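You operate a simulated robot arm through the tools that you are given. There is no shell and no other tool. Be economical: measure what you need, move in short steps, check, and stop when the job is done.

You run a simulated two-armed robot. Do the job below in one go: nothing can be reset, and whatever is moved stays where it is left.

TASK
Pick up the grey test coupling with the largest size on its label from the top of the vice cart with one hand, pass it to the other hand and put it on the top of the control cabinet. Set down upright: grey test coupling.

It is judged by the outcome, as a careful person would: the job done as asked, and still so three seconds after it is handed in. It fails if anything else is knocked over, pushed out of place, dropped, spilled or broken.

THE ROBOT
Two 7-joint arms with two-finger parallel grippers on one trunk, on a base that drives. Base frame: it is fixed to the floor where the robot stands at the start and does not move with it; the origin is under the middle of the robot, x ahead of it, y to its left, z up. Units: mm, degrees, N and s.
The left shoulder is at the start at [50, 161, 1173], the right one opposite. With the tool pointing down near the work surface each hand reaches from about 240 to 680 mm from the robot's upright axis, wherever it stands, measured 20 degrees to its own side. Places, roughly: top of the control cabinet [-1000, 0, 1200]. Payload 3.43 kg a hand.
The TCP of each hand is the grasp point between the finger pads, 30 mm short of the fingertips. In the tool frame z runs along the fingers and y along their closing line. The gripper opens to 94 mm. The fingers are 28 mm wide and 10 mm thick; the gripper's body (50 by 96 mm) begins 55 mm behind the TCP.
Orientation is told as [roll, pitch, yaw] about the base's x, y, z axes, in that order, counted from this pose: with the fingers straight down and closing along the base's y, the tool's x points along the base's -x, its y along +y and its z along -z.

THE INTERFACE
- The arms move only by the tool move_arm. It takes "left_motion", "right_motion" or both (then of equal length, played together; a hand with none holds still); each is a list of rows, each a list of 7 numbers: the shift along the tool's x, y, z in units of 100 mm (1.0 is 100 mm), then the turn, a rotation vector about the tool's x, y, z in units of 60 degrees (1.0 is 60 degrees), then the opening, from 0 (shut) to 1 (fully open). In form: [[x, y, z, wx, wy, wz, fingers], ...]. A call has 1 to 20 rows; each row is the pose to reach, as a shift and turn from the pose commanded when the call began, along the tool's axes at that moment. A call with a number of a shift or a turn outside -1 to 1 is refused whole. Rows are played at 5 a second. More than 50 mm and 8.6 degrees between two rows, or a gripper value outside its range, and nothing of the call is played. Where a pose cannot be reached the arm comes as near as it can. A force on the tool above 40 N (or 10 N above the force at the start of the call, whichever is more), or a blocked arm, ends the call early, and 0.2 s more pass. Each finger travels about 45 mm/s and halts on what it meets, pressing with about 31 N; the grip force reading is that of the motor and also rises with nothing between the fingers. The clock runs only during rows and for 0.2 s after the last one: add rows that repeat a pose to give the fingers time. The reply holds the time, the measured pose of the TCP, the force on the tool along the base axes, the opening and the grip force, in the units named above and with some noise, with the torque about the TCP (base axes, N m) and any sound that the robot's microphone picked up.
- Cameras (640 x 400 px; columns grow to the right, rows downward): "scene" is now at [54.9, 54, 1254.2]; the picture's right is [0.97, -0.25, 0.00], its down [-0.23, -0.90, -0.38] and it looks along [0.09, 0.37, -0.93] (base axes); focal length 214 px, centre (320, 200). "left" rides on the left gripper at [76, -14, -102] in its tool frame; the picture's right is [0.18, 0.98, 0.00], its down [-0.75, 0.14, -0.64] and it looks along [-0.63, 0.12, 0.77] (tool axes); focal length 243 px, centre (320, 200). "right" rides on the right gripper at [76, 14, -102] in its tool frame; the picture's right is [-0.18, 0.98, 0.00], its down [-0.75, -0.14, -0.64] and it looks along [-0.63, -0.12, 0.77] (tool axes); focal length 243 px, centre (320, 200). There is no depth. A picture from a camera that has moved, and an enlarged one, comes with that camera's place and axes in the base frame and with its lens.
- get_image(camera): a new picture of that camera. The clock stands still meanwhile.
- lift_body(by): slides the trunk up (or, below 0, down) by that many mm; the arms and the scene camera ride with it, the base frame stays. It gives what a move gives, with no picture.
- steer(legs): drives the robot by 1 to 6 legs, each [ahead, left, turn to the left] in mm, mm and degrees, along the robot's own axes; the way and the turn of a leg run together, so that a leg with both is an arc; at most 1500 mm and 180 degrees a leg. The arms and the cameras ride along, it lands a little off, and it stops where it bumps. It gives what a move gives.
- aim_head(pan, tilt): turns the head with the scene camera to pan (to the left, within 80 degrees either way) and tilt (down, from -29 to 69), counted from straight ahead of the robot. It gives what a move gives.
- close_up(camera, box): a new picture of the part [left, top, right, bottom] of that camera's present view, enlarged. The clock stands still meanwhile.
- finish_job(): hands the job in; it is judged then, once.

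Go step by step. Nothing tells you exact positions but the pictures and the camera data: compare them with the known pose of the tool, close in by small moves and look again before you grip or let go. The budget is 120 turns and 88 pictures, counting those below and the enlarged ones. Unless the task says otherwise, let go and move clear before handing in, and close with one line.

The tools are called as name(argument=value, ...) on one line, values as JSON. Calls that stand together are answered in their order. move_arm: Moves the arms, as the interface text tells. Its arguments: {"type":"object","properties":{"left_motion":{"type":"array"},"right_motion":{"type":"array"}},"required":[]} The other tools are called the same way: lift_body (by) slides the trunk up or down; steer (legs) drives the base; aim_head (pan, tilt) turns the head that bears the scene camera; get_image (camera) takes a picture; close_up (camera, box) takes an enlarged picture of a part of a camera's view; finish_job () hands the job in.

At the start:

```text
time_s: 0.0
left_eef_pos: [444.1, 90.0, 1000.1]
left_ee_rot: [0.1, 0.0, 0.0]
left_contact_force: [0.1, 0.3, 0.6]
left_torque: [-0.06, -0.03, 0.0]
left_width: 93.9
left_gripper_force: 0.2
right_eef_pos: [398.6, -318.7, 999.4]
right_ee_rot: [0.0, 0.0, 0.0]
right_contact_force: [0.8, 0.6, 0.3]
right_torque: [-0.02, 0.0, 0.0]
right_width: 94.1
right_gripper_force: 0.1
trunk travel left (down, up): [-200.0, 67.0]
robot x, y, heading: [1.2, -0.1, -0.1]
head pan, tilt: [75.6, 67.8]
```

scene: 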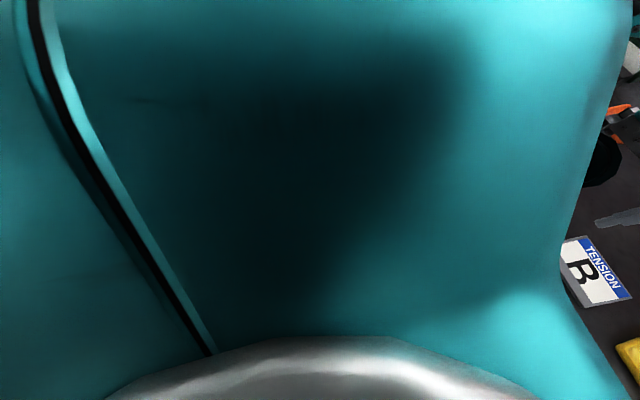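
right: 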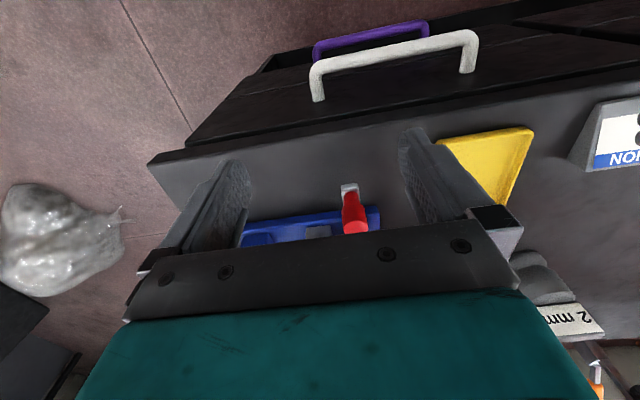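
left: 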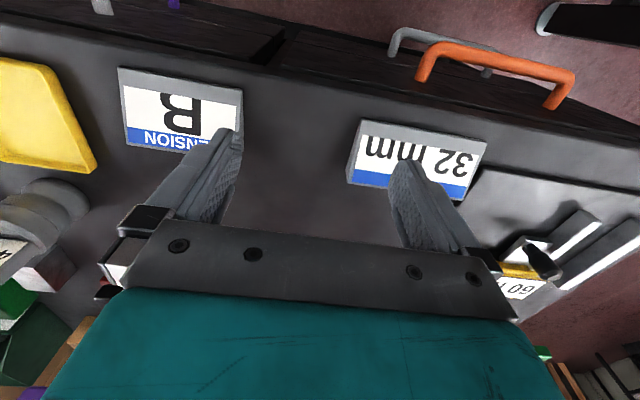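

The scene camera looks at the arm, so I turn the head ahead to see the whole work surface.

aim_head(pan=0, tilt=50)

get_image(camera="scene")

```text
time_s: 1.5
left_eef_pos: [444.8, 91.3, 1001.0]
left_ee_rot: [0.0, -0.1, 0.0]
left_contact_force: [0.1, -0.1, 0.2]
left_torque: [0.0, -0.02, 0.01]
left_width: 94.0
left_gripper_force: 0.1
right_eef_pos: [399.5, -317.8, 999.1]
right_ee_rot: [0.0, 0.1, 0.1]
right_contact_force: [-0.6, 0.0, -0.3]
right_torque: [0.02, 0.0, 0.0]
right_width: 94.0
right_gripper_force: 0.1
trunk travel left (down, up): [-200.0, 67.0]
robot x, y, heading: [0.8, -2.0, 0.2]
head pan, tilt: [0.0, 50.0]
```

```text
84 pictures are left
camera scene: at [117.7, -1.2, 1275.2], right [0.0, -1.0, 0.0], down [-0.77, 0.0, -0.64], along [0.64, 0.0, -0.77], focal length 214 px, centre (320, 200)
```

scene: 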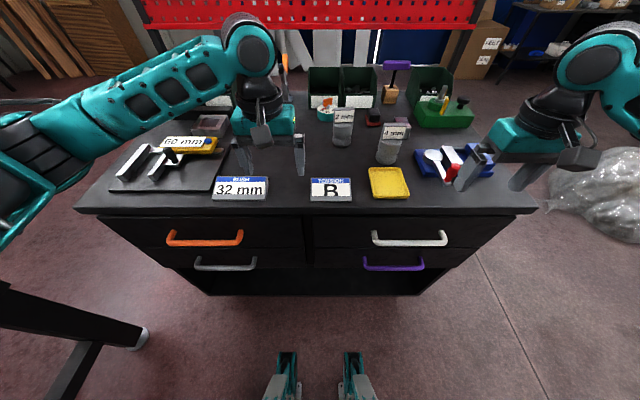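

I see a workbench with grey labelled couplings; I enlarge to read them.

close_up(camera="scene", box=[220, 50, 500, 225])

close_up(camera="scene", box=[90, 50, 330, 200])

aim_head(pan=75, tilt=30)

get_image(camera="scene")

aim_head(pan=-75, tilt=30)

get_image(camera="scene")

```text
2.29 times, centred on (360, 138) of scene
camera zoom: at [117.7, -1.2, 1275.2], right [0.0, -1.0, 0.0], down [-0.77, 0.0, -0.64], along [0.64, 0.0, -0.77], focal length 490 px, centre (229, 343)
```

zoom: 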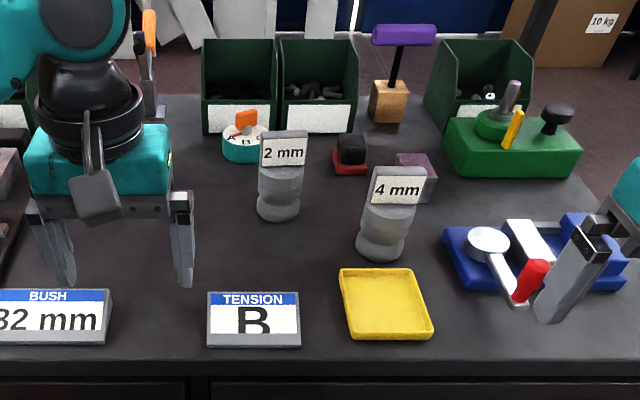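

```text
2.67 times, centred on (210, 125) of scene
camera zoom: at [117.7, -1.2, 1275.2], right [0.0, -1.0, 0.0], down [-0.77, 0.0, -0.64], along [0.64, 0.0, -0.77], focal length 572 px, centre (613, 400)
```

zoom: 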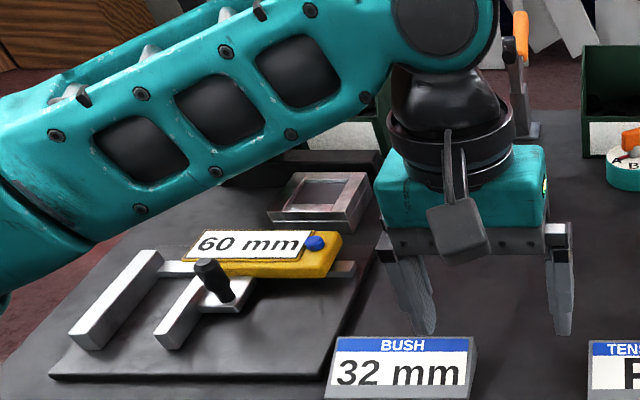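

```text
time_s: 3.0
left_eef_pos: [443.0, 92.0, 1000.1]
left_ee_rot: [0.0, -0.1, 0.0]
left_contact_force: [-0.4, 0.3, 0.4]
left_torque: [-0.02, 0.0, 0.0]
left_width: 94.1
left_gripper_force: 0.1
right_eef_pos: [399.7, -317.5, 1000.2]
right_ee_rot: [0.0, 0.0, 0.0]
right_contact_force: [0.2, 0.1, -0.1]
right_torque: [0.01, 0.01, 0.0]
right_width: 94.1
right_gripper_force: 0.2
trunk travel left (down, up): [-200.0, 67.0]
robot x, y, heading: [0.2, 1.2, -0.2]
head pan, tilt: [75.0, 30.0]
```

```text
81 pictures are left
camera scene: at [64.2, 86.0, 1304.8], right [0.97, -0.26, 0.0], down [-0.13, -0.48, -0.87], along [0.22, 0.84, -0.5], focal length 214 px, centre (320, 200)
```

scene: 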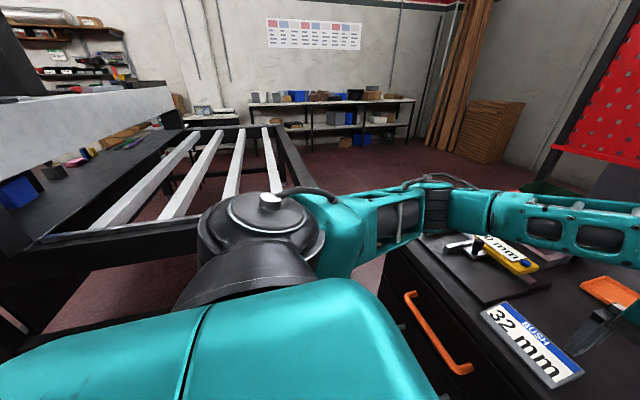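

```text
time_s: 5.3
left_eef_pos: [443.6, 91.0, 999.6]
left_ee_rot: [0.0, 0.0, 0.0]
left_contact_force: [0.8, -0.6, -0.8]
left_torque: [0.01, 0.02, -0.02]
left_width: 94.2
left_gripper_force: 0.1
right_eef_pos: [399.5, -318.8, 1000.8]
right_ee_rot: [0.0, 0.0, 0.0]
right_contact_force: [0.4, 0.0, 0.6]
right_torque: [0.04, -0.02, 0.03]
right_width: 94.3
right_gripper_force: 0.1
trunk travel left (down, up): [-200.0, 67.0]
robot x, y, heading: [0.1, -1.0, 0.0]
head pan, tilt: [-75.0, 30.0]
```

```text
80 pictures are left
camera scene: at [64.2, -88.6, 1304.8], right [-0.97, -0.26, 0.0], down [-0.13, 0.48, -0.87], along [0.22, -0.84, -0.5], focal length 214 px, centre (320, 200)
```

scene: 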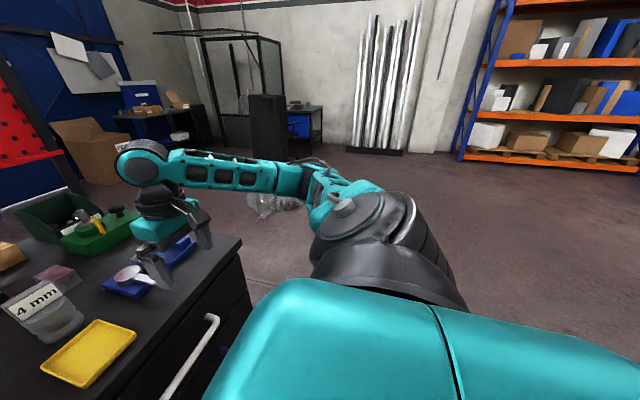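

Two couplings are visible (2 mm and 4 mm); a third could be hidden behind the left arm. I raise both arms and move the right hand toward the 4 mm one for a better look.

move_arm(right_motion=[[0, 0, -0.4, 0, 0, 0, 1], [0, 0, -0.8, 0, 0, 0, 1], [0, 0.3, -1, 0, 0, 0, 1], [0, 0.6, -1, 0, 0, 0, 1], [0, 0.9, -1, 0, 0, 0, 1], [0, 1, -1, 0, 0, 0, 1]], left_motion=[[0, 0, -0.4, 0, 0, 0, 1], [0, 0, -0.8, 0, 0, 0, 1], [0, 0.3, -1, 0, 0, 0, 1], [0.3, 0.6, -1, 0, 0, 0, 1], [0.6, 0.9, -1, 0, 0, 0, 1], [0.9, 1, -1, 0, 0, 0, 1]])

get_image(camera="right")

aim_head(pan=0, tilt=45)

get_image(camera="scene")

```text
time_s: 6.7
left_eef_pos: [352.5, 191.5, 1098.8]
left_ee_rot: [0.1, -0.1, 0.0]
left_contact_force: [-0.5, 0.7, -0.7]
left_torque: [-0.01, -0.03, -0.01]
left_width: 94.2
left_gripper_force: 0.0
right_eef_pos: [399.5, -216.6, 1100.1]
right_ee_rot: [0.0, 0.0, 0.0]
right_contact_force: [0.0, 0.9, 0.1]
right_torque: [0.04, -0.01, -0.03]
right_width: 93.9
right_gripper_force: 0.0
trunk travel left (down, up): [-200.0, 67.0]
robot x, y, heading: [0.1, -0.8, 0.1]
head pan, tilt: [-75.0, 30.0]
```

```text
79 pictures are left
camera right: at [322.4, -204.1, 1202.8], right [0.18, 0.98, 0.0], down [0.75, -0.14, 0.64], along [0.63, -0.12, -0.77], focal length 243 px, centre (320, 200)
```

right: 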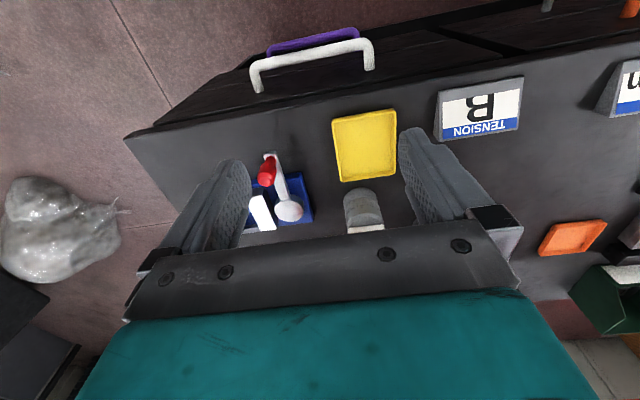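

```text
time_s: 8.2
left_eef_pos: [353.5, 189.7, 1099.1]
left_ee_rot: [0.0, 0.0, 0.0]
left_contact_force: [0.6, -0.3, 0.8]
left_torque: [0.02, 0.03, -0.01]
left_width: 94.0
left_gripper_force: 0.1
right_eef_pos: [400.5, -218.9, 1101.0]
right_ee_rot: [0.1, 0.1, 0.0]
right_contact_force: [-0.6, -0.7, 1.2]
right_torque: [0.0, 0.03, 0.03]
right_width: 94.2
right_gripper_force: 0.2
trunk travel left (down, up): [-200.0, 67.0]
robot x, y, heading: [4.9, 1.5, 0.1]
head pan, tilt: [0.0, 45.0]
```

```text
78 pictures are left
camera scene: at [122.0, -1.4, 1282.2], right [0.0, -1.0, 0.0], down [-0.71, 0.0, -0.71], along [0.71, 0.0, -0.71], focal length 214 px, centre (320, 200)
```

scene: 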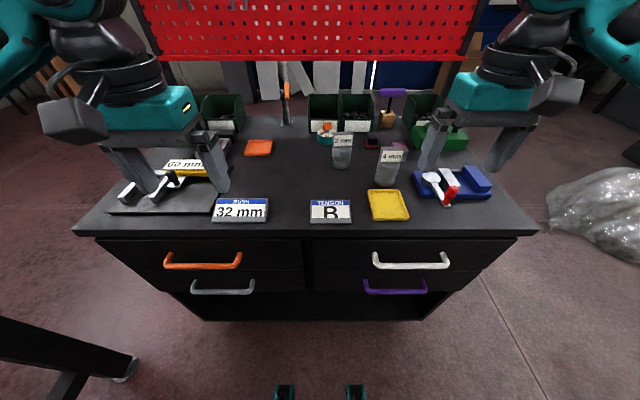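

Only the 2 mm and 4 mm couplings stand on this cart, so 4 mm is the target. I zoom in on it.

close_up(camera="scene", box=[320, 120, 448, 200])

close_up(camera="right", box=[240, 100, 480, 250])

```text
5.00 times, centred on (384, 160) of scene
camera zoom: at [122.0, -1.4, 1282.2], right [0.0, -1.0, 0.0], down [-0.71, 0.0, -0.71], along [0.71, 0.0, -0.71], focal length 1072 px, centre (0, 400)
```

zoom: 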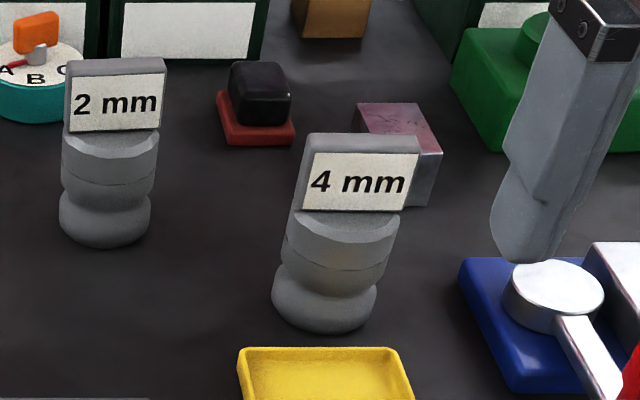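

```text
2.67 times, centred on (360, 175) of right
camera zoom: at [322.8, -204.6, 1202.6], right [0.18, 0.98, 0.0], down [0.75, -0.14, 0.64], along [0.63, -0.12, -0.77], focal length 647 px, centre (213, 267)
```

zoom: 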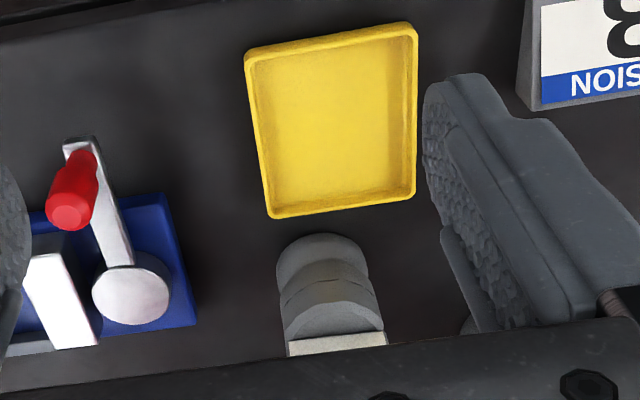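

The coupling is a round body about 60 mm wide with a label plate on top, at roughly (610, -189), plate z about 948–987. I'll grip the plate's faces from above with the right hand yawed 90°, leaving the body free for the left hand.

move_arm(right_motion=[[-0.1, 0, 0, 0, 0, -0.13, 1], [-0.2, 0, 0, 0, 0, -0.26, 1], [-0.3, 0, 0, 0, 0, -0.39, 1], [-0.4, 0, 0, 0, 0, -0.52, 1], [-0.5, 0, 0, 0, 0, -0.65, 1], [-0.6, 0, 0, 0, 0, -0.78, 1], [-0.7, 0, 0, 0, 0, -0.9, 1], [-0.8, 0, 0, 0, 0, -1, 1]])

move_arm(right_motion=[[0, 0, 0, 0, 0, -0.13, 1], [0, 0, 0, 0, 0, -0.26, 1], [0, 0, 0, 0, 0, -0.39, 1], [0, 0, 0, 0, 0, -0.5, 1]])

get_image(camera="right")

get_image(camera="scene")

```text
time_s: 10.0
left_eef_pos: [353.2, 191.7, 1099.4]
left_ee_rot: [0.1, 0.0, 0.0]
left_contact_force: [-0.2, 0.7, 0.0]
left_torque: [-0.01, 0.01, 0.0]
left_width: 94.1
left_gripper_force: 0.0
right_eef_pos: [479.8, -217.4, 1099.8]
right_ee_rot: [0.0, 0.0, 60.2]
right_contact_force: [-0.5, 0.3, 0.1]
right_torque: [0.0, -0.03, 0.01]
right_width: 93.7
right_gripper_force: 0.0
trunk travel left (down, up): [-200.0, 67.0]
robot x, y, heading: [-3.5, 2.3, 0.1]
head pan, tilt: [0.0, 45.0]
```

```text
time_s: 11.0
left_eef_pos: [353.5, 191.3, 1098.9]
left_ee_rot: [-0.1, 0.0, 0.0]
left_contact_force: [-0.1, 0.3, 0.7]
left_torque: [-0.03, -0.02, 0.0]
left_width: 93.8
left_gripper_force: 0.2
right_eef_pos: [478.9, -217.9, 1099.7]
right_ee_rot: [0.0, 0.0, 90.3]
right_contact_force: [0.7, 0.0, -1.0]
right_torque: [0.02, -0.03, -0.02]
right_width: 93.8
right_gripper_force: 0.0
trunk travel left (down, up): [-200.0, 67.0]
robot x, y, heading: [-1.1, -0.0, 0.1]
head pan, tilt: [0.0, 45.0]
```

```text
75 pictures are left
camera right: at [464.8, -294.7, 1201.9], right [-0.98, 0.18, 0.0], down [0.14, 0.75, 0.64], along [0.12, 0.63, -0.77], focal length 243 px, centre (320, 200)
```

right: 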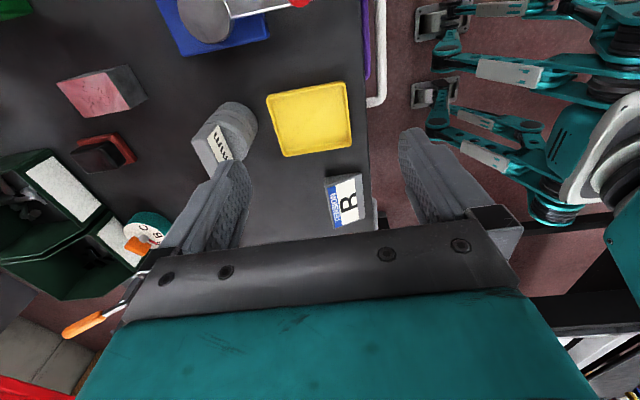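

```text
74 pictures are left
camera scene: at [122.0, -1.3, 1282.2], right [0.0, -1.0, 0.0], down [-0.71, 0.0, -0.71], along [0.71, 0.0, -0.71], focal length 214 px, centre (320, 200)
```

scene: 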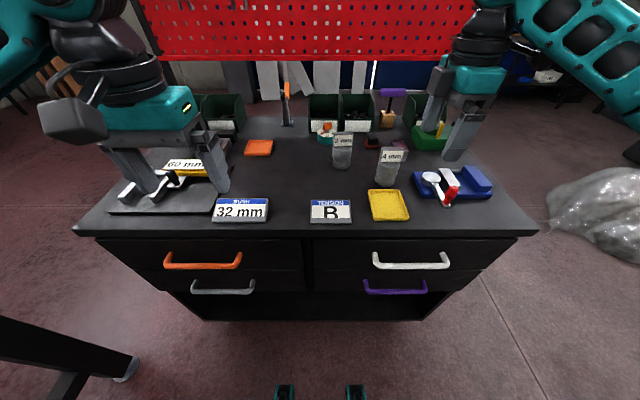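

I enlarge the right view to triangulate the plate.

close_up(camera="right", box=[168, 80, 296, 160])

```text
5.00 times, centred on (232, 120) of right
camera zoom: at [464.8, -294.7, 1201.9], right [-0.98, 0.18, 0.0], down [0.14, 0.75, 0.64], along [0.12, 0.63, -0.77], focal length 1213 px, centre (760, 600)
```

zoom: 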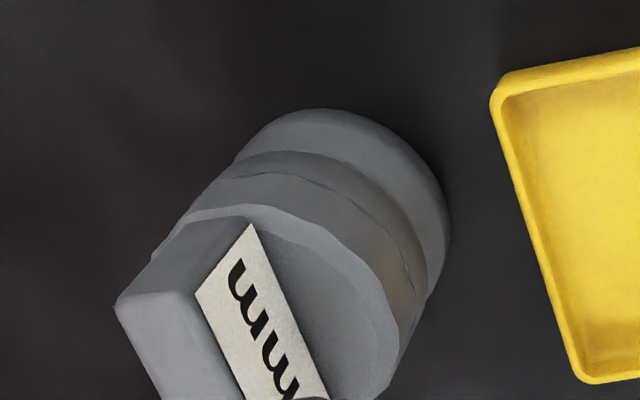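

The plate is about x 589–604, y -213 to -158, top z ≈ 991. I move above it and check.

move_arm(right_motion=[[-0.15, -0.3, 0, 0, 0, 0, 1], [-0.32, -0.65, 0, 0, 0, 0, 1], [-0.32, -1, 0, 0, 0, 0, 1]])

move_arm(right_motion=[[0, -0.18, 0.2, 0, 0, 0, 1], [0, -0.18, 0.3, 0, 0, 0, 1], [0, -0.18, 0.3, 0, 0, 0, 1]])

get_image(camera="right")

close_up(camera="scene", box=[320, 80, 480, 200])

```text
time_s: 11.8
left_eef_pos: [353.6, 191.0, 1099.2]
left_ee_rot: [0.0, 0.0, 0.0]
left_contact_force: [-0.3, 0.3, 0.3]
left_torque: [0.02, 0.01, -0.03]
left_width: 93.7
left_gripper_force: 0.1
right_eef_pos: [580.1, -186.4, 1097.8]
right_ee_rot: [-0.1, 0.0, 90.1]
right_contact_force: [-0.3, -0.7, -0.6]
right_torque: [-0.02, 0.01, -0.02]
right_width: 94.1
right_gripper_force: 0.2
trunk travel left (down, up): [-200.0, 67.0]
robot x, y, heading: [0.7, -2.1, -0.2]
head pan, tilt: [0.0, 45.0]
```

```text
time_s: 12.6
left_eef_pos: [353.0, 191.3, 1100.0]
left_ee_rot: [0.0, -0.1, 0.1]
left_contact_force: [0.4, -0.9, 0.6]
left_torque: [0.01, -0.01, -0.01]
left_width: 94.2
left_gripper_force: 0.0
right_eef_pos: [598.7, -187.6, 1070.3]
right_ee_rot: [0.0, 0.1, 90.1]
right_contact_force: [0.8, 0.3, -0.4]
right_torque: [0.02, 0.04, -0.02]
right_width: 94.1
right_gripper_force: 0.1
trunk travel left (down, up): [-200.0, 67.0]
robot x, y, heading: [2.7, -0.0, -0.2]
head pan, tilt: [0.0, 45.0]
```

```text
72 pictures are left
camera right: at [582.7, -263.2, 1171.8], right [-0.98, 0.18, 0.0], down [0.14, 0.75, 0.64], along [0.12, 0.63, -0.77], focal length 243 px, centre (320, 200)
```

right: 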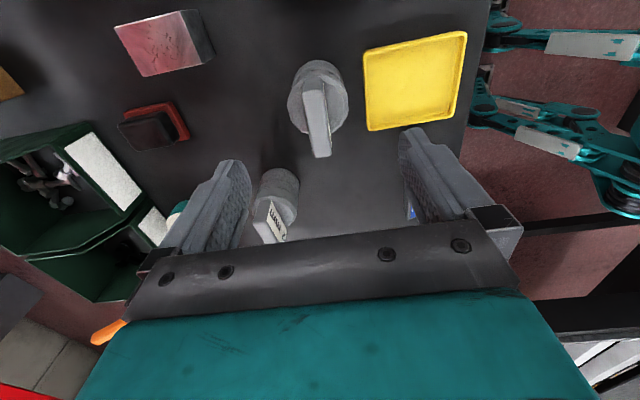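

```text
3.33 times, centred on (400, 140) of scene
camera zoom: at [122.0, -1.2, 1282.2], right [0.0, -1.0, 0.0], down [-0.71, 0.0, -0.71], along [0.71, 0.0, -0.71], focal length 715 px, centre (53, 400)
```

zoom: 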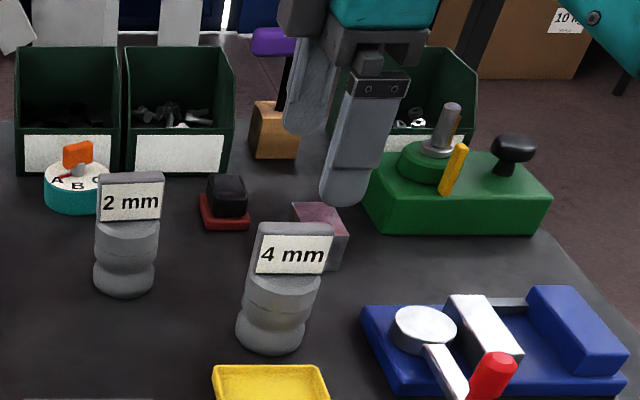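

close_up(camera="right", box=[240, 50, 400, 170])

```text
3.33 times, centred on (320, 110) of right
camera zoom: at [582.7, -263.2, 1171.8], right [-0.98, 0.18, 0.0], down [0.14, 0.75, 0.64], along [0.12, 0.63, -0.77], focal length 809 px, centre (320, 500)
```

zoom: 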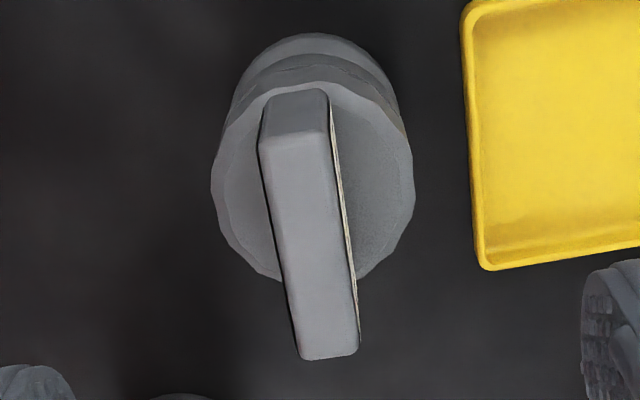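

The tool is already over the plate's centre (599, -188). I descend to z ≈ 986 in steps, then check.

move_arm(right_motion=[[0, 0, 0.3, 0, 0, 0, 1], [0, 0, 0.55, 0, 0, 0, 1], [0, 0, 0.75, 0, 0, 0, 1], [0, 0, 0.84, 0, 0, 0, 1], [0, 0, 0.84, 0, 0, 0, 1]])

close_up(camera="scene", box=[320, 80, 480, 200])

```text
time_s: 13.8
left_eef_pos: [354.3, 192.0, 1099.3]
left_ee_rot: [0.0, 0.1, 0.0]
left_contact_force: [0.7, -1.2, 0.0]
left_torque: [-0.04, 0.01, -0.01]
left_width: 94.0
left_gripper_force: 0.0
right_eef_pos: [596.9, -186.8, 984.6]
right_ee_rot: [0.1, 0.0, 90.0]
right_contact_force: [-0.2, -0.2, 0.5]
right_torque: [0.02, 0.05, 0.01]
right_width: 93.9
right_gripper_force: 0.1
trunk travel left (down, up): [-200.0, 67.0]
robot x, y, heading: [-2.0, 0.0, 0.0]
head pan, tilt: [0.0, 45.0]
```

```text
3.33 times, centred on (400, 140) of scene
camera zoom: at [122.0, -1.3, 1282.2], right [0.0, -1.0, 0.0], down [-0.71, 0.0, -0.71], along [0.71, 0.0, -0.71], focal length 715 px, centre (53, 400)
```

zoom: 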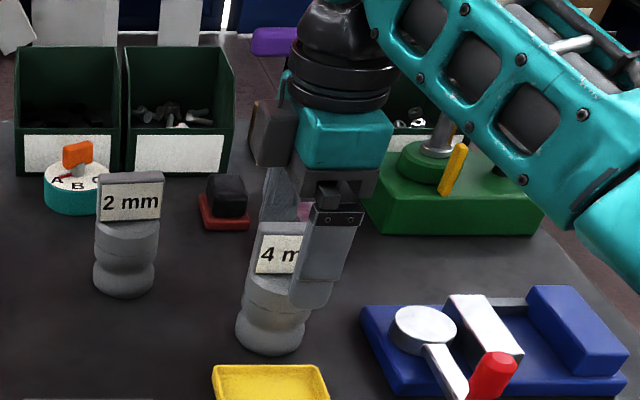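

The fingers straddle the plate as planned. I close and wait.

move_arm(right_motion=[[0, 0, 0, 0, 0, 0, 0.7], [0, 0, 0, 0, 0, 0, 0.4], [0, 0, 0, 0, 0, 0, 0.2], [0, 0, 0, 0, 0, 0, 0], [0, 0, 0, 0, 0, 0, 0], [0, 0, 0, 0, 0, 0, 0], [0, 0, 0, 0, 0, 0, 0], [0, 0, 0, 0, 0, 0, 0]])

close_up(camera="scene", box=[320, 80, 480, 200])

```text
time_s: 15.6
left_eef_pos: [353.9, 192.1, 1098.7]
left_ee_rot: [0.0, 0.0, 0.0]
left_contact_force: [0.4, -0.5, 0.4]
left_torque: [0.01, -0.03, -0.01]
left_width: 94.1
left_gripper_force: 0.0
right_eef_pos: [597.2, -186.4, 986.1]
right_ee_rot: [0.0, 0.0, 90.0]
right_contact_force: [1.3, -0.8, 0.1]
right_torque: [0.01, -0.03, 0.01]
right_width: 20.4
right_gripper_force: 31.5
trunk travel left (down, up): [-200.0, 67.0]
robot x, y, heading: [0.0, -0.8, -0.1]
head pan, tilt: [0.0, 45.0]
```

```text
3.33 times, centred on (400, 140) of scene
camera zoom: at [122.1, -1.3, 1282.2], right [0.0, -1.0, 0.0], down [-0.71, 0.0, -0.71], along [0.71, 0.0, -0.71], focal length 715 px, centre (53, 400)
```

zoom: 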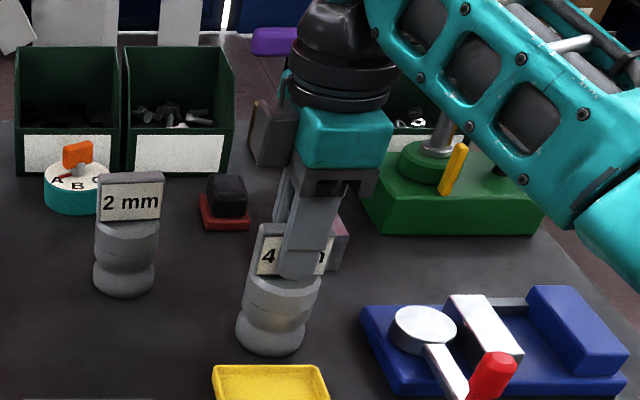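

The plate is gripped (20 mm). I lift 100 mm straight up.

move_arm(right_motion=[[0, 0, -0.1, 0, 0, 0, 0], [0, 0, -0.3, 0, 0, 0, 0], [0, 0, -0.55, 0, 0, 0, 0], [0, 0, -0.8, 0, 0, 0, 0], [0, 0, -1, 0, 0, 0, 0], [0, 0, -1, 0, 0, 0, 0]])

get_image(camera="scene")

```text
time_s: 17.0
left_eef_pos: [353.5, 190.9, 1098.3]
left_ee_rot: [0.0, 0.0, 0.0]
left_contact_force: [-0.2, 0.2, -0.6]
left_torque: [0.01, 0.01, 0.02]
left_width: 94.0
left_gripper_force: 0.1
right_eef_pos: [598.4, -185.5, 1086.0]
right_ee_rot: [0.0, 0.0, 90.0]
right_contact_force: [-0.3, 0.1, 0.2]
right_torque: [-0.01, -0.02, -0.02]
right_width: 0.0
right_gripper_force: 31.4
trunk travel left (down, up): [-200.0, 67.0]
robot x, y, heading: [0.5, 2.2, -0.1]
head pan, tilt: [0.0, 45.0]
```

```text
67 pictures are left
camera scene: at [122.1, -1.3, 1282.1], right [0.0, -1.0, 0.0], down [-0.71, 0.0, -0.71], along [0.71, 0.0, -0.71], focal length 214 px, centre (320, 200)
```

scene: 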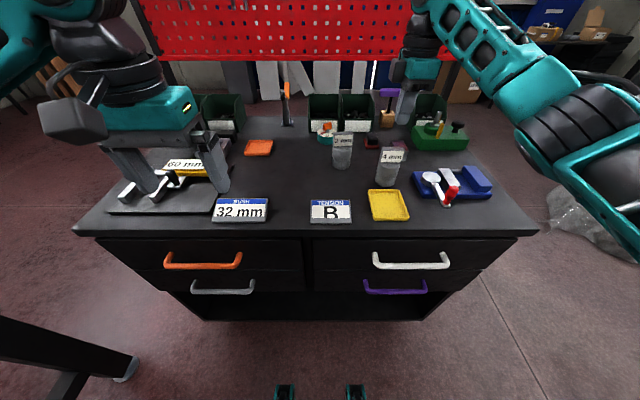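

The plate is wedge-shaped and slipped out; the coupling still stands. I open, turn the right hand to yaw 45°, and will grip the round body instead (the left hand can then come in crosswise). First I check where it stands.

move_arm(right_motion=[[0, 0, 0, 0, 0, 0.13, 0.3], [0, 0, 0, 0, 0, 0.26, 0.6], [0, 0, 0, 0, 0, 0.39, 1], [0, 0, 0, 0, 0, 0.52, 1], [0, 0, 0, 0, 0, 0.65, 1], [0, 0, 0, 0, 0, 0.75, 1], [0, 0, 0, 0, 0, 0.75, 1]])

close_up(camera="right", box=[240, 50, 400, 170])

close_up(camera="scene", box=[340, 130, 436, 190])

```text
time_s: 18.6
left_eef_pos: [354.2, 190.8, 1099.3]
left_ee_rot: [0.1, 0.0, -0.1]
left_contact_force: [0.1, 0.4, 0.1]
left_torque: [-0.04, -0.01, 0.0]
left_width: 94.0
left_gripper_force: 0.1
right_eef_pos: [598.5, -186.0, 1086.6]
right_ee_rot: [0.1, 0.0, 44.9]
right_contact_force: [-0.3, -0.1, -0.6]
right_torque: [0.04, -0.02, -0.05]
right_width: 94.2
right_gripper_force: 0.0
trunk travel left (down, up): [-200.0, 67.0]
robot x, y, heading: [-0.4, -0.4, 0.3]
head pan, tilt: [0.0, 45.0]
```

```text
3.33 times, centred on (320, 110) of right
camera zoom: at [532.5, -230.1, 1187.9], right [-0.56, 0.83, 0.0], down [0.63, 0.43, 0.64], along [0.53, 0.36, -0.77], focal length 809 px, centre (320, 500)
```

zoom: 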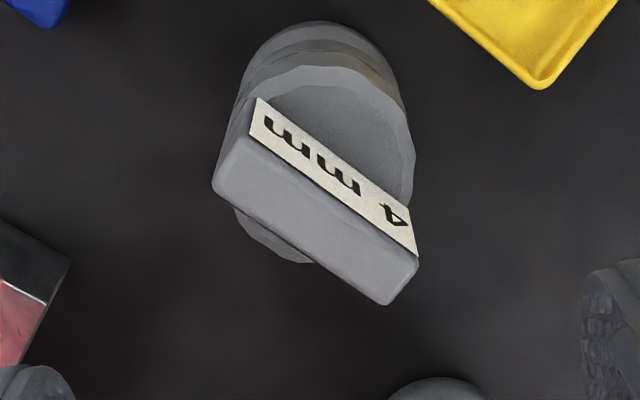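

```text
6.67 times, centred on (388, 160) of scene
camera zoom: at [122.0, -1.3, 1282.2], right [0.0, -1.0, 0.0], down [-0.71, 0.0, -0.71], along [0.71, 0.0, -0.71], focal length 1430 px, centre (-133, 467)
```

zoom: 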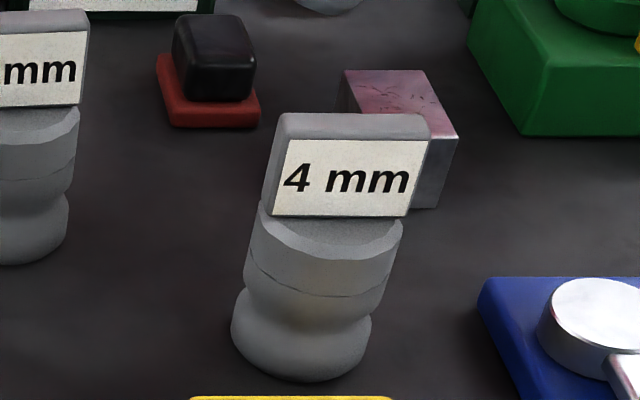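

The coupling is unmoved, centred about (597, -188), with a straight ring at z 932–953. I descend with open fingers to z ≈ 942 at yaw 45°.

move_arm(right_motion=[[0.02, 0, 0.3, 0, 0, 0, 1], [0.02, 0, 0.6, 0, 0, 0, 1], [0.02, 0, 0.8, 0, 0, 0, 1], [0.02, 0, 0.9, 0, 0, 0, 1]])

close_up(camera="scene", box=[340, 100, 468, 200])

get_image(camera="right")

```text
time_s: 19.6
left_eef_pos: [354.3, 190.9, 1098.9]
left_ee_rot: [0.0, 0.0, -0.1]
left_contact_force: [-0.7, -0.9, 0.0]
left_torque: [-0.03, -0.02, -0.02]
left_width: 94.1
left_gripper_force: 0.0
right_eef_pos: [595.8, -187.3, 996.4]
right_ee_rot: [0.0, 0.0, 45.0]
right_contact_force: [-0.5, 0.4, -1.3]
right_torque: [0.0, -0.02, 0.02]
right_width: 94.5
right_gripper_force: 0.1
trunk travel left (down, up): [-200.0, 67.0]
robot x, y, heading: [-2.7, 0.5, -0.2]
head pan, tilt: [0.0, 45.0]
```

```text
4.00 times, centred on (404, 150) of scene
camera zoom: at [122.1, -1.3, 1282.2], right [0.0, -1.0, 0.0], down [-0.71, 0.0, -0.71], along [0.71, 0.0, -0.71], focal length 858 px, centre (-16, 400)
```

zoom: 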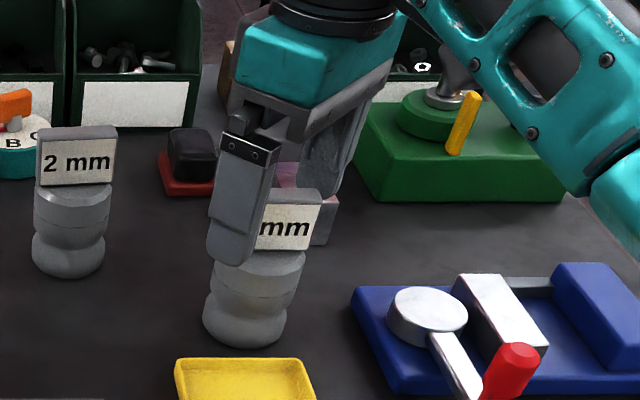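

```text
63 pictures are left
camera right: at [531.0, -231.3, 1098.2], right [-0.57, 0.82, 0.0], down [0.63, 0.43, 0.64], along [0.53, 0.36, -0.77], focal length 243 px, centre (320, 200)
```

right: 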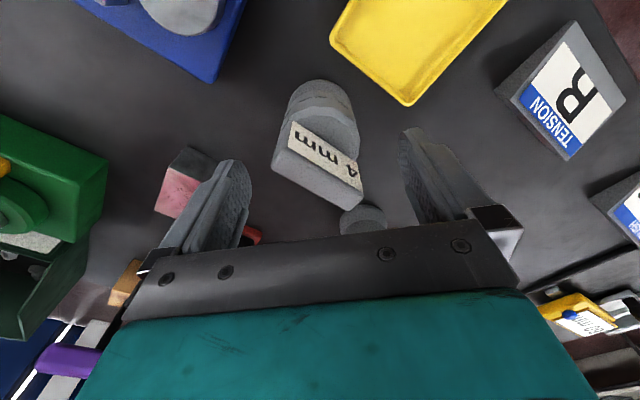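

Centred between the fingers. I descend to 942 and close.

move_arm(right_motion=[[0, 0, 0.2, 0, 0, 0, 1], [0, 0, 0.4, 0, 0, 0, 1], [0, 0, 0.54, 0, 0, 0, 1], [0, 0, 0.54, 0, 0, 0, 1], [0, 0, 0.54, 0, 0, 0, 0.8], [0, 0, 0.54, 0, 0, 0, 0.6], [0, 0, 0.54, 0, 0, 0, 0.4], [0, 0, 0.54, 0, 0, 0, 0], [0, 0, 0.54, 0, 0, 0, 0], [0, 0, 0.54, 0, 0, 0, 0]])

close_up(camera="scene", box=[340, 100, 468, 200])

```text
time_s: 21.8
left_eef_pos: [353.2, 192.0, 1100.5]
left_ee_rot: [0.0, -0.1, 0.1]
left_contact_force: [-0.4, -0.9, -0.6]
left_torque: [-0.01, -0.02, -0.01]
left_width: 94.1
left_gripper_force: 0.0
right_eef_pos: [597.1, -189.7, 942.1]
right_ee_rot: [0.1, -0.1, 45.0]
right_contact_force: [-0.6, 0.4, -0.3]
right_torque: [0.0, -0.01, -0.05]
right_width: 58.6
right_gripper_force: 31.5
trunk travel left (down, up): [-200.0, 67.0]
robot x, y, heading: [1.3, 2.0, -0.1]
head pan, tilt: [0.0, 45.0]
```

```text
4.00 times, centred on (404, 150) of scene
camera zoom: at [122.1, -1.3, 1282.1], right [0.0, -1.0, 0.0], down [-0.71, 0.0, -0.71], along [0.71, 0.0, -0.71], focal length 858 px, centre (-16, 400)
```

zoom: 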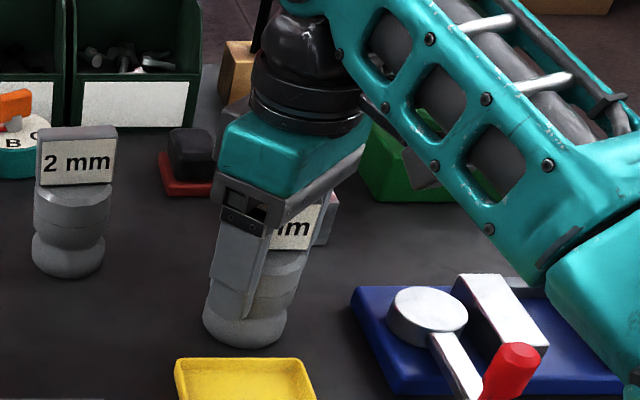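

Gripped at 58.6 mm on the ring. I lift 30 mm first.

move_arm(right_motion=[[0, 0, -0.05, 0, 0, 0, 0], [0, 0, -0.15, 0, 0, 0, 0], [0, 0, -0.3, 0, 0, 0, 0], [0, 0, -0.3, 0, 0, 0, 0]])

close_up(camera="scene", box=[340, 100, 468, 200])

```text
time_s: 22.8
left_eef_pos: [354.2, 191.8, 1100.2]
left_ee_rot: [0.0, 0.0, 0.0]
left_contact_force: [-0.2, 0.1, 0.2]
left_torque: [-0.03, -0.01, 0.0]
left_width: 94.0
left_gripper_force: 0.0
right_eef_pos: [595.5, -187.5, 971.2]
right_ee_rot: [-0.1, -0.1, 45.0]
right_contact_force: [0.4, -0.1, -3.6]
right_torque: [0.0, 0.03, -0.01]
right_width: 58.5
right_gripper_force: 30.8
trunk travel left (down, up): [-200.0, 67.0]
robot x, y, heading: [-2.3, -4.3, 0.0]
head pan, tilt: [0.0, 45.0]
```

```text
4.00 times, centred on (404, 150) of scene
camera zoom: at [122.3, -1.4, 1282.1], right [0.0, -1.0, 0.0], down [-0.71, 0.0, -0.71], along [0.71, 0.0, -0.71], focal length 858 px, centre (-16, 400)
```

zoom: 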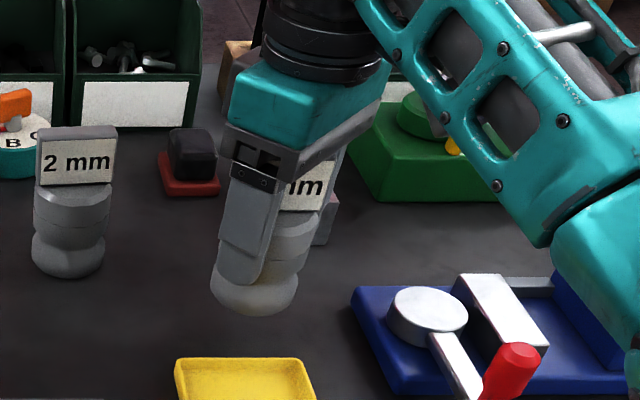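

The coupling is held securely (about 0.37 kg). I lift it clear and begin turning the left hand toward its receiving pose (yaw -45°, then pitched up to 30° below horizontal).

move_arm(right_motion=[[0, 0, -0.2, 0, 0, 0, 0], [0, 0, -0.4, 0, 0, 0, 0], [0, 0, -0.6, 0, 0, 0, 0], [0, 0, -0.8, 0, 0, 0, 0], [0, 0, -1, 0, 0, 0, 0], [0, 0, -1, 0, 0, 0, 0]], left_motion=[[0, 0, -0.05, 0, 0, 0.13, 1], [0, 0, -0.1, 0, 0, 0.26, 1], [0, 0, -0.15, 0, 0, 0.39, 1], [0, 0, -0.2, 0, 0, 0.52, 1], [0, 0, -0.25, 0, 0, 0.65, 1], [0, 0, -0.3, 0, 0, 0.75, 1]])

move_arm(left_motion=[[0, 0, 0, 0, -0.13, 0, 1], [0, 0, 0, 0, -0.26, 0, 1], [0, 0, 0, 0, -0.39, 0, 1], [0, 0, 0, 0, -0.52, 0, 1], [0, 0, 0, 0, -0.65, 0, 1], [0, 0, 0, 0, -0.78, 0, 1], [0, 0, 0, 0, -0.9, 0, 1], [0, 0, 0, 0, -1, 0, 1], [0, 0, 0, 0, -1, 0, 1]])

get_image(camera="scene")

```text
time_s: 24.2
left_eef_pos: [353.4, 191.3, 1130.0]
left_ee_rot: [0.0, 0.0, -45.1]
left_contact_force: [0.6, 0.1, 0.2]
left_torque: [0.0, -0.02, -0.01]
left_width: 93.7
left_gripper_force: 0.1
right_eef_pos: [598.0, -188.3, 1072.2]
right_ee_rot: [0.1, 0.0, 45.0]
right_contact_force: [-0.3, -0.3, -2.3]
right_torque: [0.0, -0.04, -0.02]
right_width: 58.5
right_gripper_force: 31.4
trunk travel left (down, up): [-200.0, 67.0]
robot x, y, heading: [0.4, -0.5, 0.2]
head pan, tilt: [0.0, 45.0]
```

```text
time_s: 26.2
left_eef_pos: [364.8, 195.4, 1134.3]
left_ee_rot: [-0.2, -59.9, -44.9]
left_contact_force: [0.5, 0.0, -0.3]
left_torque: [0.02, -0.01, -0.02]
left_width: 93.9
left_gripper_force: 0.1
left hand out of reach, approached as far as the arm can: row 7, 8, 9
right_eef_pos: [596.9, -187.3, 1071.5]
right_ee_rot: [0.1, 0.0, 45.1]
right_contact_force: [0.6, -0.2, -2.9]
right_torque: [-0.02, 0.0, 0.0]
right_width: 58.3
right_gripper_force: 31.0
trunk travel left (down, up): [-200.0, 67.0]
robot x, y, heading: [-1.3, -1.0, 0.0]
head pan, tilt: [0.0, 45.0]
```

```text
60 pictures are left
camera scene: at [122.3, -1.4, 1282.1], right [0.0, -1.0, 0.0], down [-0.71, 0.0, -0.71], along [0.71, 0.0, -0.71], focal length 214 px, centre (320, 200)
```

scene: 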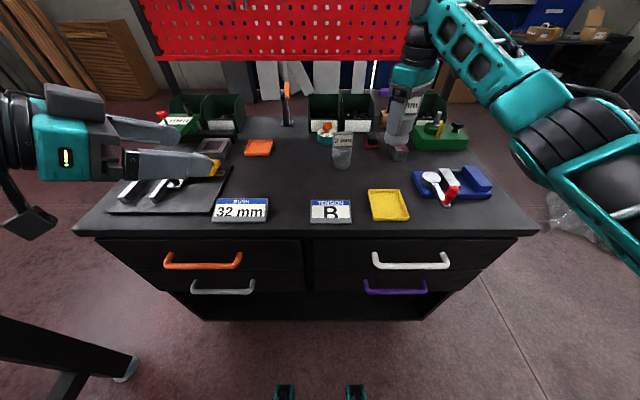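

The left hand has the receiving orientation. I bring the right hand with the coupling toward the centre and the left hand to a stand-off.

move_arm(right_motion=[[-0.1, 0.25, -0.1, 0, 0, 0, 0], [-0.2, 0.5, -0.2, 0, 0, 0, 0], [-0.35, 0.75, -0.35, 0, 0, 0, 0], [-0.49, 1, -0.48, 0, 0, 0, 0]], left_motion=[[-0.15, -0.06, 0.17, 0, 0, 0, 1], [-0.3, -0.11, 0.35, 0, 0, 0, 1], [-0.45, -0.17, 0.52, 0, 0, 0, 1], [-0.61, -0.23, 0.7, 0, 0, 0, 1]])

get_image(camera="scene")

```text
time_s: 27.2
left_eef_pos: [413.9, 114.3, 1150.6]
left_ee_rot: [0.1, -60.0, -45.0]
left_contact_force: [0.6, -0.4, -0.4]
left_torque: [-0.02, 0.01, 0.0]
left_width: 93.9
left_gripper_force: 0.0
right_eef_pos: [560.3, -81.3, 1118.7]
right_ee_rot: [0.0, 0.0, 45.0]
right_contact_force: [0.6, 0.6, -2.1]
right_torque: [0.0, 0.03, -0.01]
right_width: 58.3
right_gripper_force: 31.1
trunk travel left (down, up): [-200.0, 67.0]
robot x, y, heading: [0.6, 0.0, -0.1]
head pan, tilt: [0.0, 45.0]
```

```text
59 pictures are left
camera scene: at [122.4, -1.3, 1282.1], right [0.0, -1.0, 0.0], down [-0.71, 0.0, -0.71], along [0.71, 0.0, -0.71], focal length 214 px, centre (320, 200)
```

scene: 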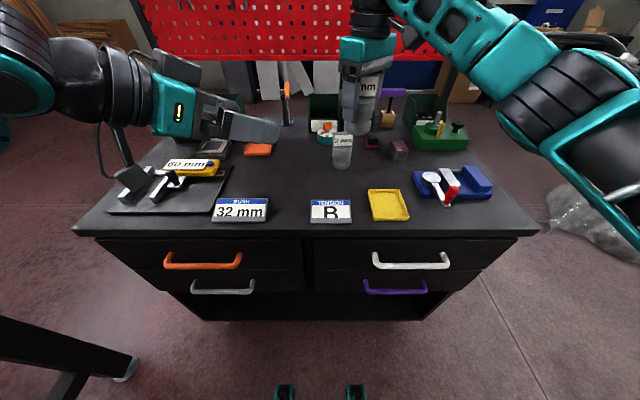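

I move the left hand to a stand-off about 130 mm back along its approach axis and check alignment with its camera.

move_arm(left_motion=[[-0.21, -0.09, 0.25, 0, 0, 0, 1], [-0.42, -0.17, 0.5, 0, 0, 0, 1], [-0.62, -0.26, 0.75, 0, 0, 0, 1], [-0.83, -0.35, 1, 0, 0, 0, 1], [-0.83, -0.35, 1, 0, 0, 0, 1]])

get_image(camera="left")

close_up(camera="scene", box=[190, 20, 450, 180])

```text
time_s: 28.4
left_eef_pos: [479.7, 0.2, 1174.1]
left_ee_rot: [0.0, -60.0, -45.0]
left_contact_force: [0.2, 0.0, 0.6]
left_torque: [0.01, 0.0, 0.02]
left_width: 94.1
left_gripper_force: 0.0
right_eef_pos: [560.7, -80.8, 1119.9]
right_ee_rot: [-0.1, 0.0, 45.1]
right_contact_force: [0.7, 0.0, -2.4]
right_torque: [-0.01, 0.03, 0.02]
right_width: 58.3
right_gripper_force: 30.7
trunk travel left (down, up): [-200.0, 67.0]
robot x, y, heading: [2.2, 5.2, -0.1]
head pan, tilt: [0.0, 45.0]
```

```text
58 pictures are left
camera left: at [379.5, 77.9, 1157.7], right [0.63, 0.76, -0.16], down [-0.03, 0.23, 0.97], along [0.78, -0.61, 0.16], focal length 243 px, centre (320, 200)
```

left: 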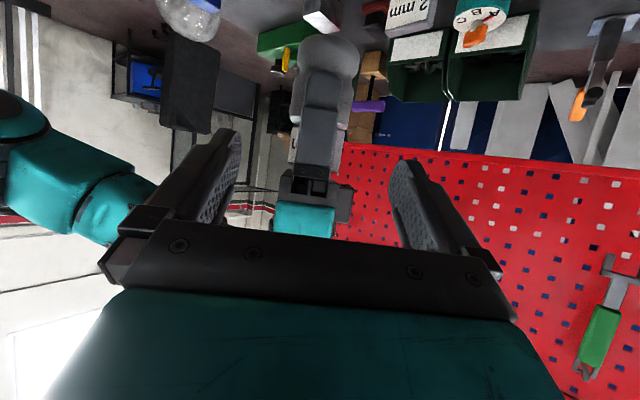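

```text
2.46 times, centred on (320, 100) of scene
camera zoom: at [122.1, -1.1, 1282.1], right [0.0, -1.0, 0.0], down [-0.71, 0.0, -0.71], along [0.71, 0.0, -0.71], focal length 528 px, centre (320, 446)
```

zoom: 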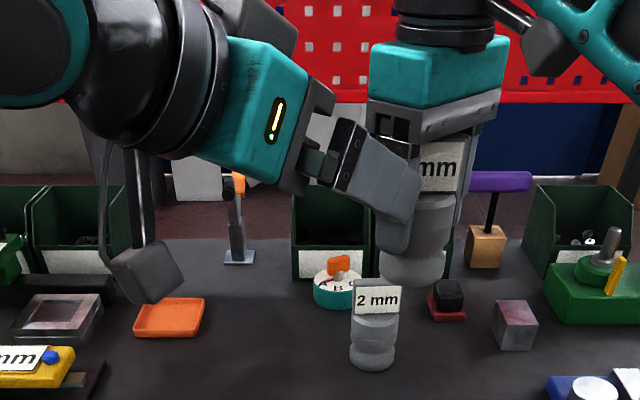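

Alignment is good. I advance 100 mm with left fingers open, then look.

move_arm(left_motion=[[0, 0, 0.25, 0, 0, 0, 1], [0, 0, 0.5, 0, 0, 0, 1], [0, 0, 0.75, 0, 0, 0, 1], [0, 0, 1, 0, 0, 0, 1], [0, 0, 1, 0, 0, 0, 1]])

close_up(camera="left", box=[160, 0, 480, 240])

close_up(camera="scene", box=[260, 20, 420, 140])

```text
time_s: 29.6
left_eef_pos: [539.1, -61.6, 1122.3]
left_ee_rot: [0.1, -60.0, -45.0]
left_contact_force: [-1.2, 0.0, 0.2]
left_torque: [0.0, 0.01, -0.01]
left_width: 94.0
left_gripper_force: 0.2
right_eef_pos: [560.1, -81.4, 1120.8]
right_ee_rot: [0.1, -0.1, 45.0]
right_contact_force: [0.0, 0.0, -1.9]
right_torque: [0.0, -0.03, 0.02]
right_width: 58.3
right_gripper_force: 31.1
trunk travel left (down, up): [-200.0, 67.0]
robot x, y, heading: [0.1, 2.3, 0.1]
head pan, tilt: [0.0, 45.0]
```

```text
1.67 times, centred on (320, 120) of left
camera zoom: at [439.8, 17.0, 1107.5], right [0.63, 0.76, -0.16], down [-0.03, 0.23, 0.97], along [0.78, -0.61, 0.16], focal length 404 px, centre (320, 333)
```

zoom: 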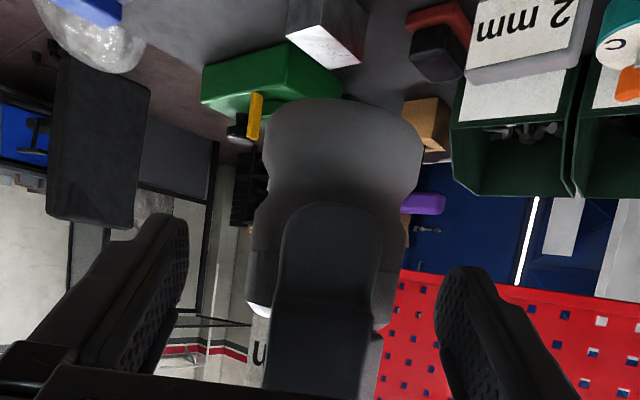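

```text
3.33 times, centred on (340, 80) of scene
camera zoom: at [122.2, -1.2, 1282.1], right [0.0, -1.0, 0.0], down [-0.71, 0.0, -0.71], along [0.71, 0.0, -0.71], focal length 715 px, centre (253, 600)
```

zoom: 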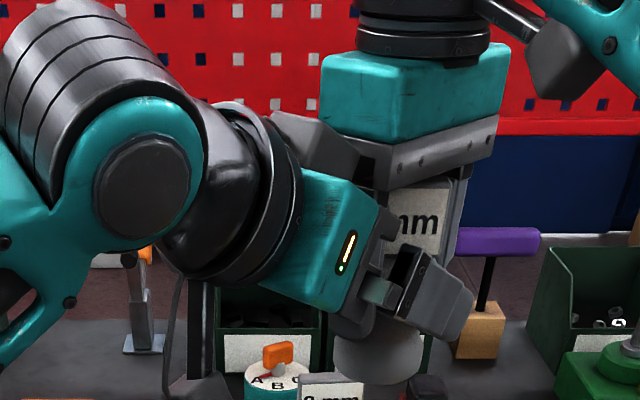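

Still well centred and clear. I advance the last 30 mm.

move_arm(left_motion=[[0, 0, 0.1, 0, 0, 0, 1], [0, 0, 0.2, 0, 0, 0, 1], [0, 0, 0.3, 0, 0, 0, 1], [0, 0, 0.3, 0, 0, 0, 1]])

close_up(camera="left", box=[160, 0, 480, 240])

close_up(camera="scene", box=[260, 20, 420, 140])

```text
time_s: 30.3
left_eef_pos: [552.5, -75.4, 1113.6]
left_ee_rot: [0.2, -60.4, -45.5]
left_contact_force: [-2.9, 2.5, -0.5]
left_torque: [-0.13, -0.23, -0.04]
left_width: 94.0
left_gripper_force: 0.0
right_eef_pos: [563.7, -89.1, 1118.4]
right_ee_rot: [-0.3, 0.1, 43.6]
right_contact_force: [2.0, -2.4, -0.7]
right_torque: [0.13, 0.22, 0.01]
right_width: 58.1
right_gripper_force: 30.9
trunk travel left (down, up): [-200.0, 67.0]
robot x, y, heading: [-1.9, -0.1, -0.0]
head pan, tilt: [0.0, 45.0]
stopped in row 3 (right hand): the force on the tool passed its limit (the readings are from after the stop); the commanded pose is now the measured one
```

```text
1.67 times, centred on (320, 120) of left
camera zoom: at [452.0, 3.6, 1098.8], right [0.64, 0.76, -0.16], down [-0.03, 0.23, 0.97], along [0.77, -0.61, 0.17], focal length 404 px, centre (320, 333)
```

zoom: 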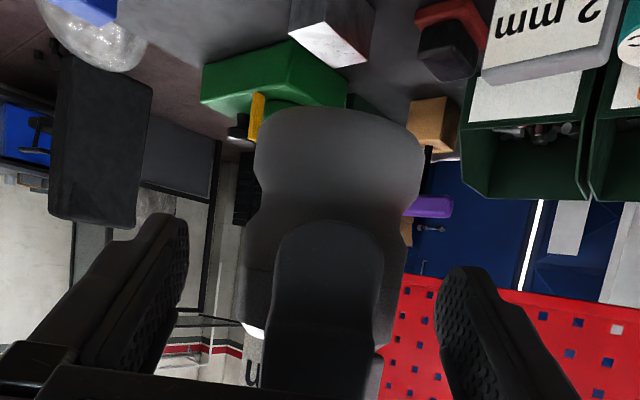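

```text
3.33 times, centred on (340, 80) of scene
camera zoom: at [122.3, -1.3, 1282.1], right [0.0, -1.0, 0.0], down [-0.71, 0.0, -0.71], along [0.71, 0.0, -0.71], focal length 715 px, centre (253, 600)
```

zoom: 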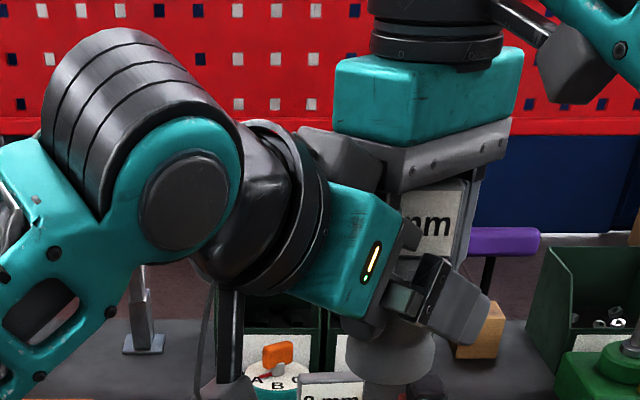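

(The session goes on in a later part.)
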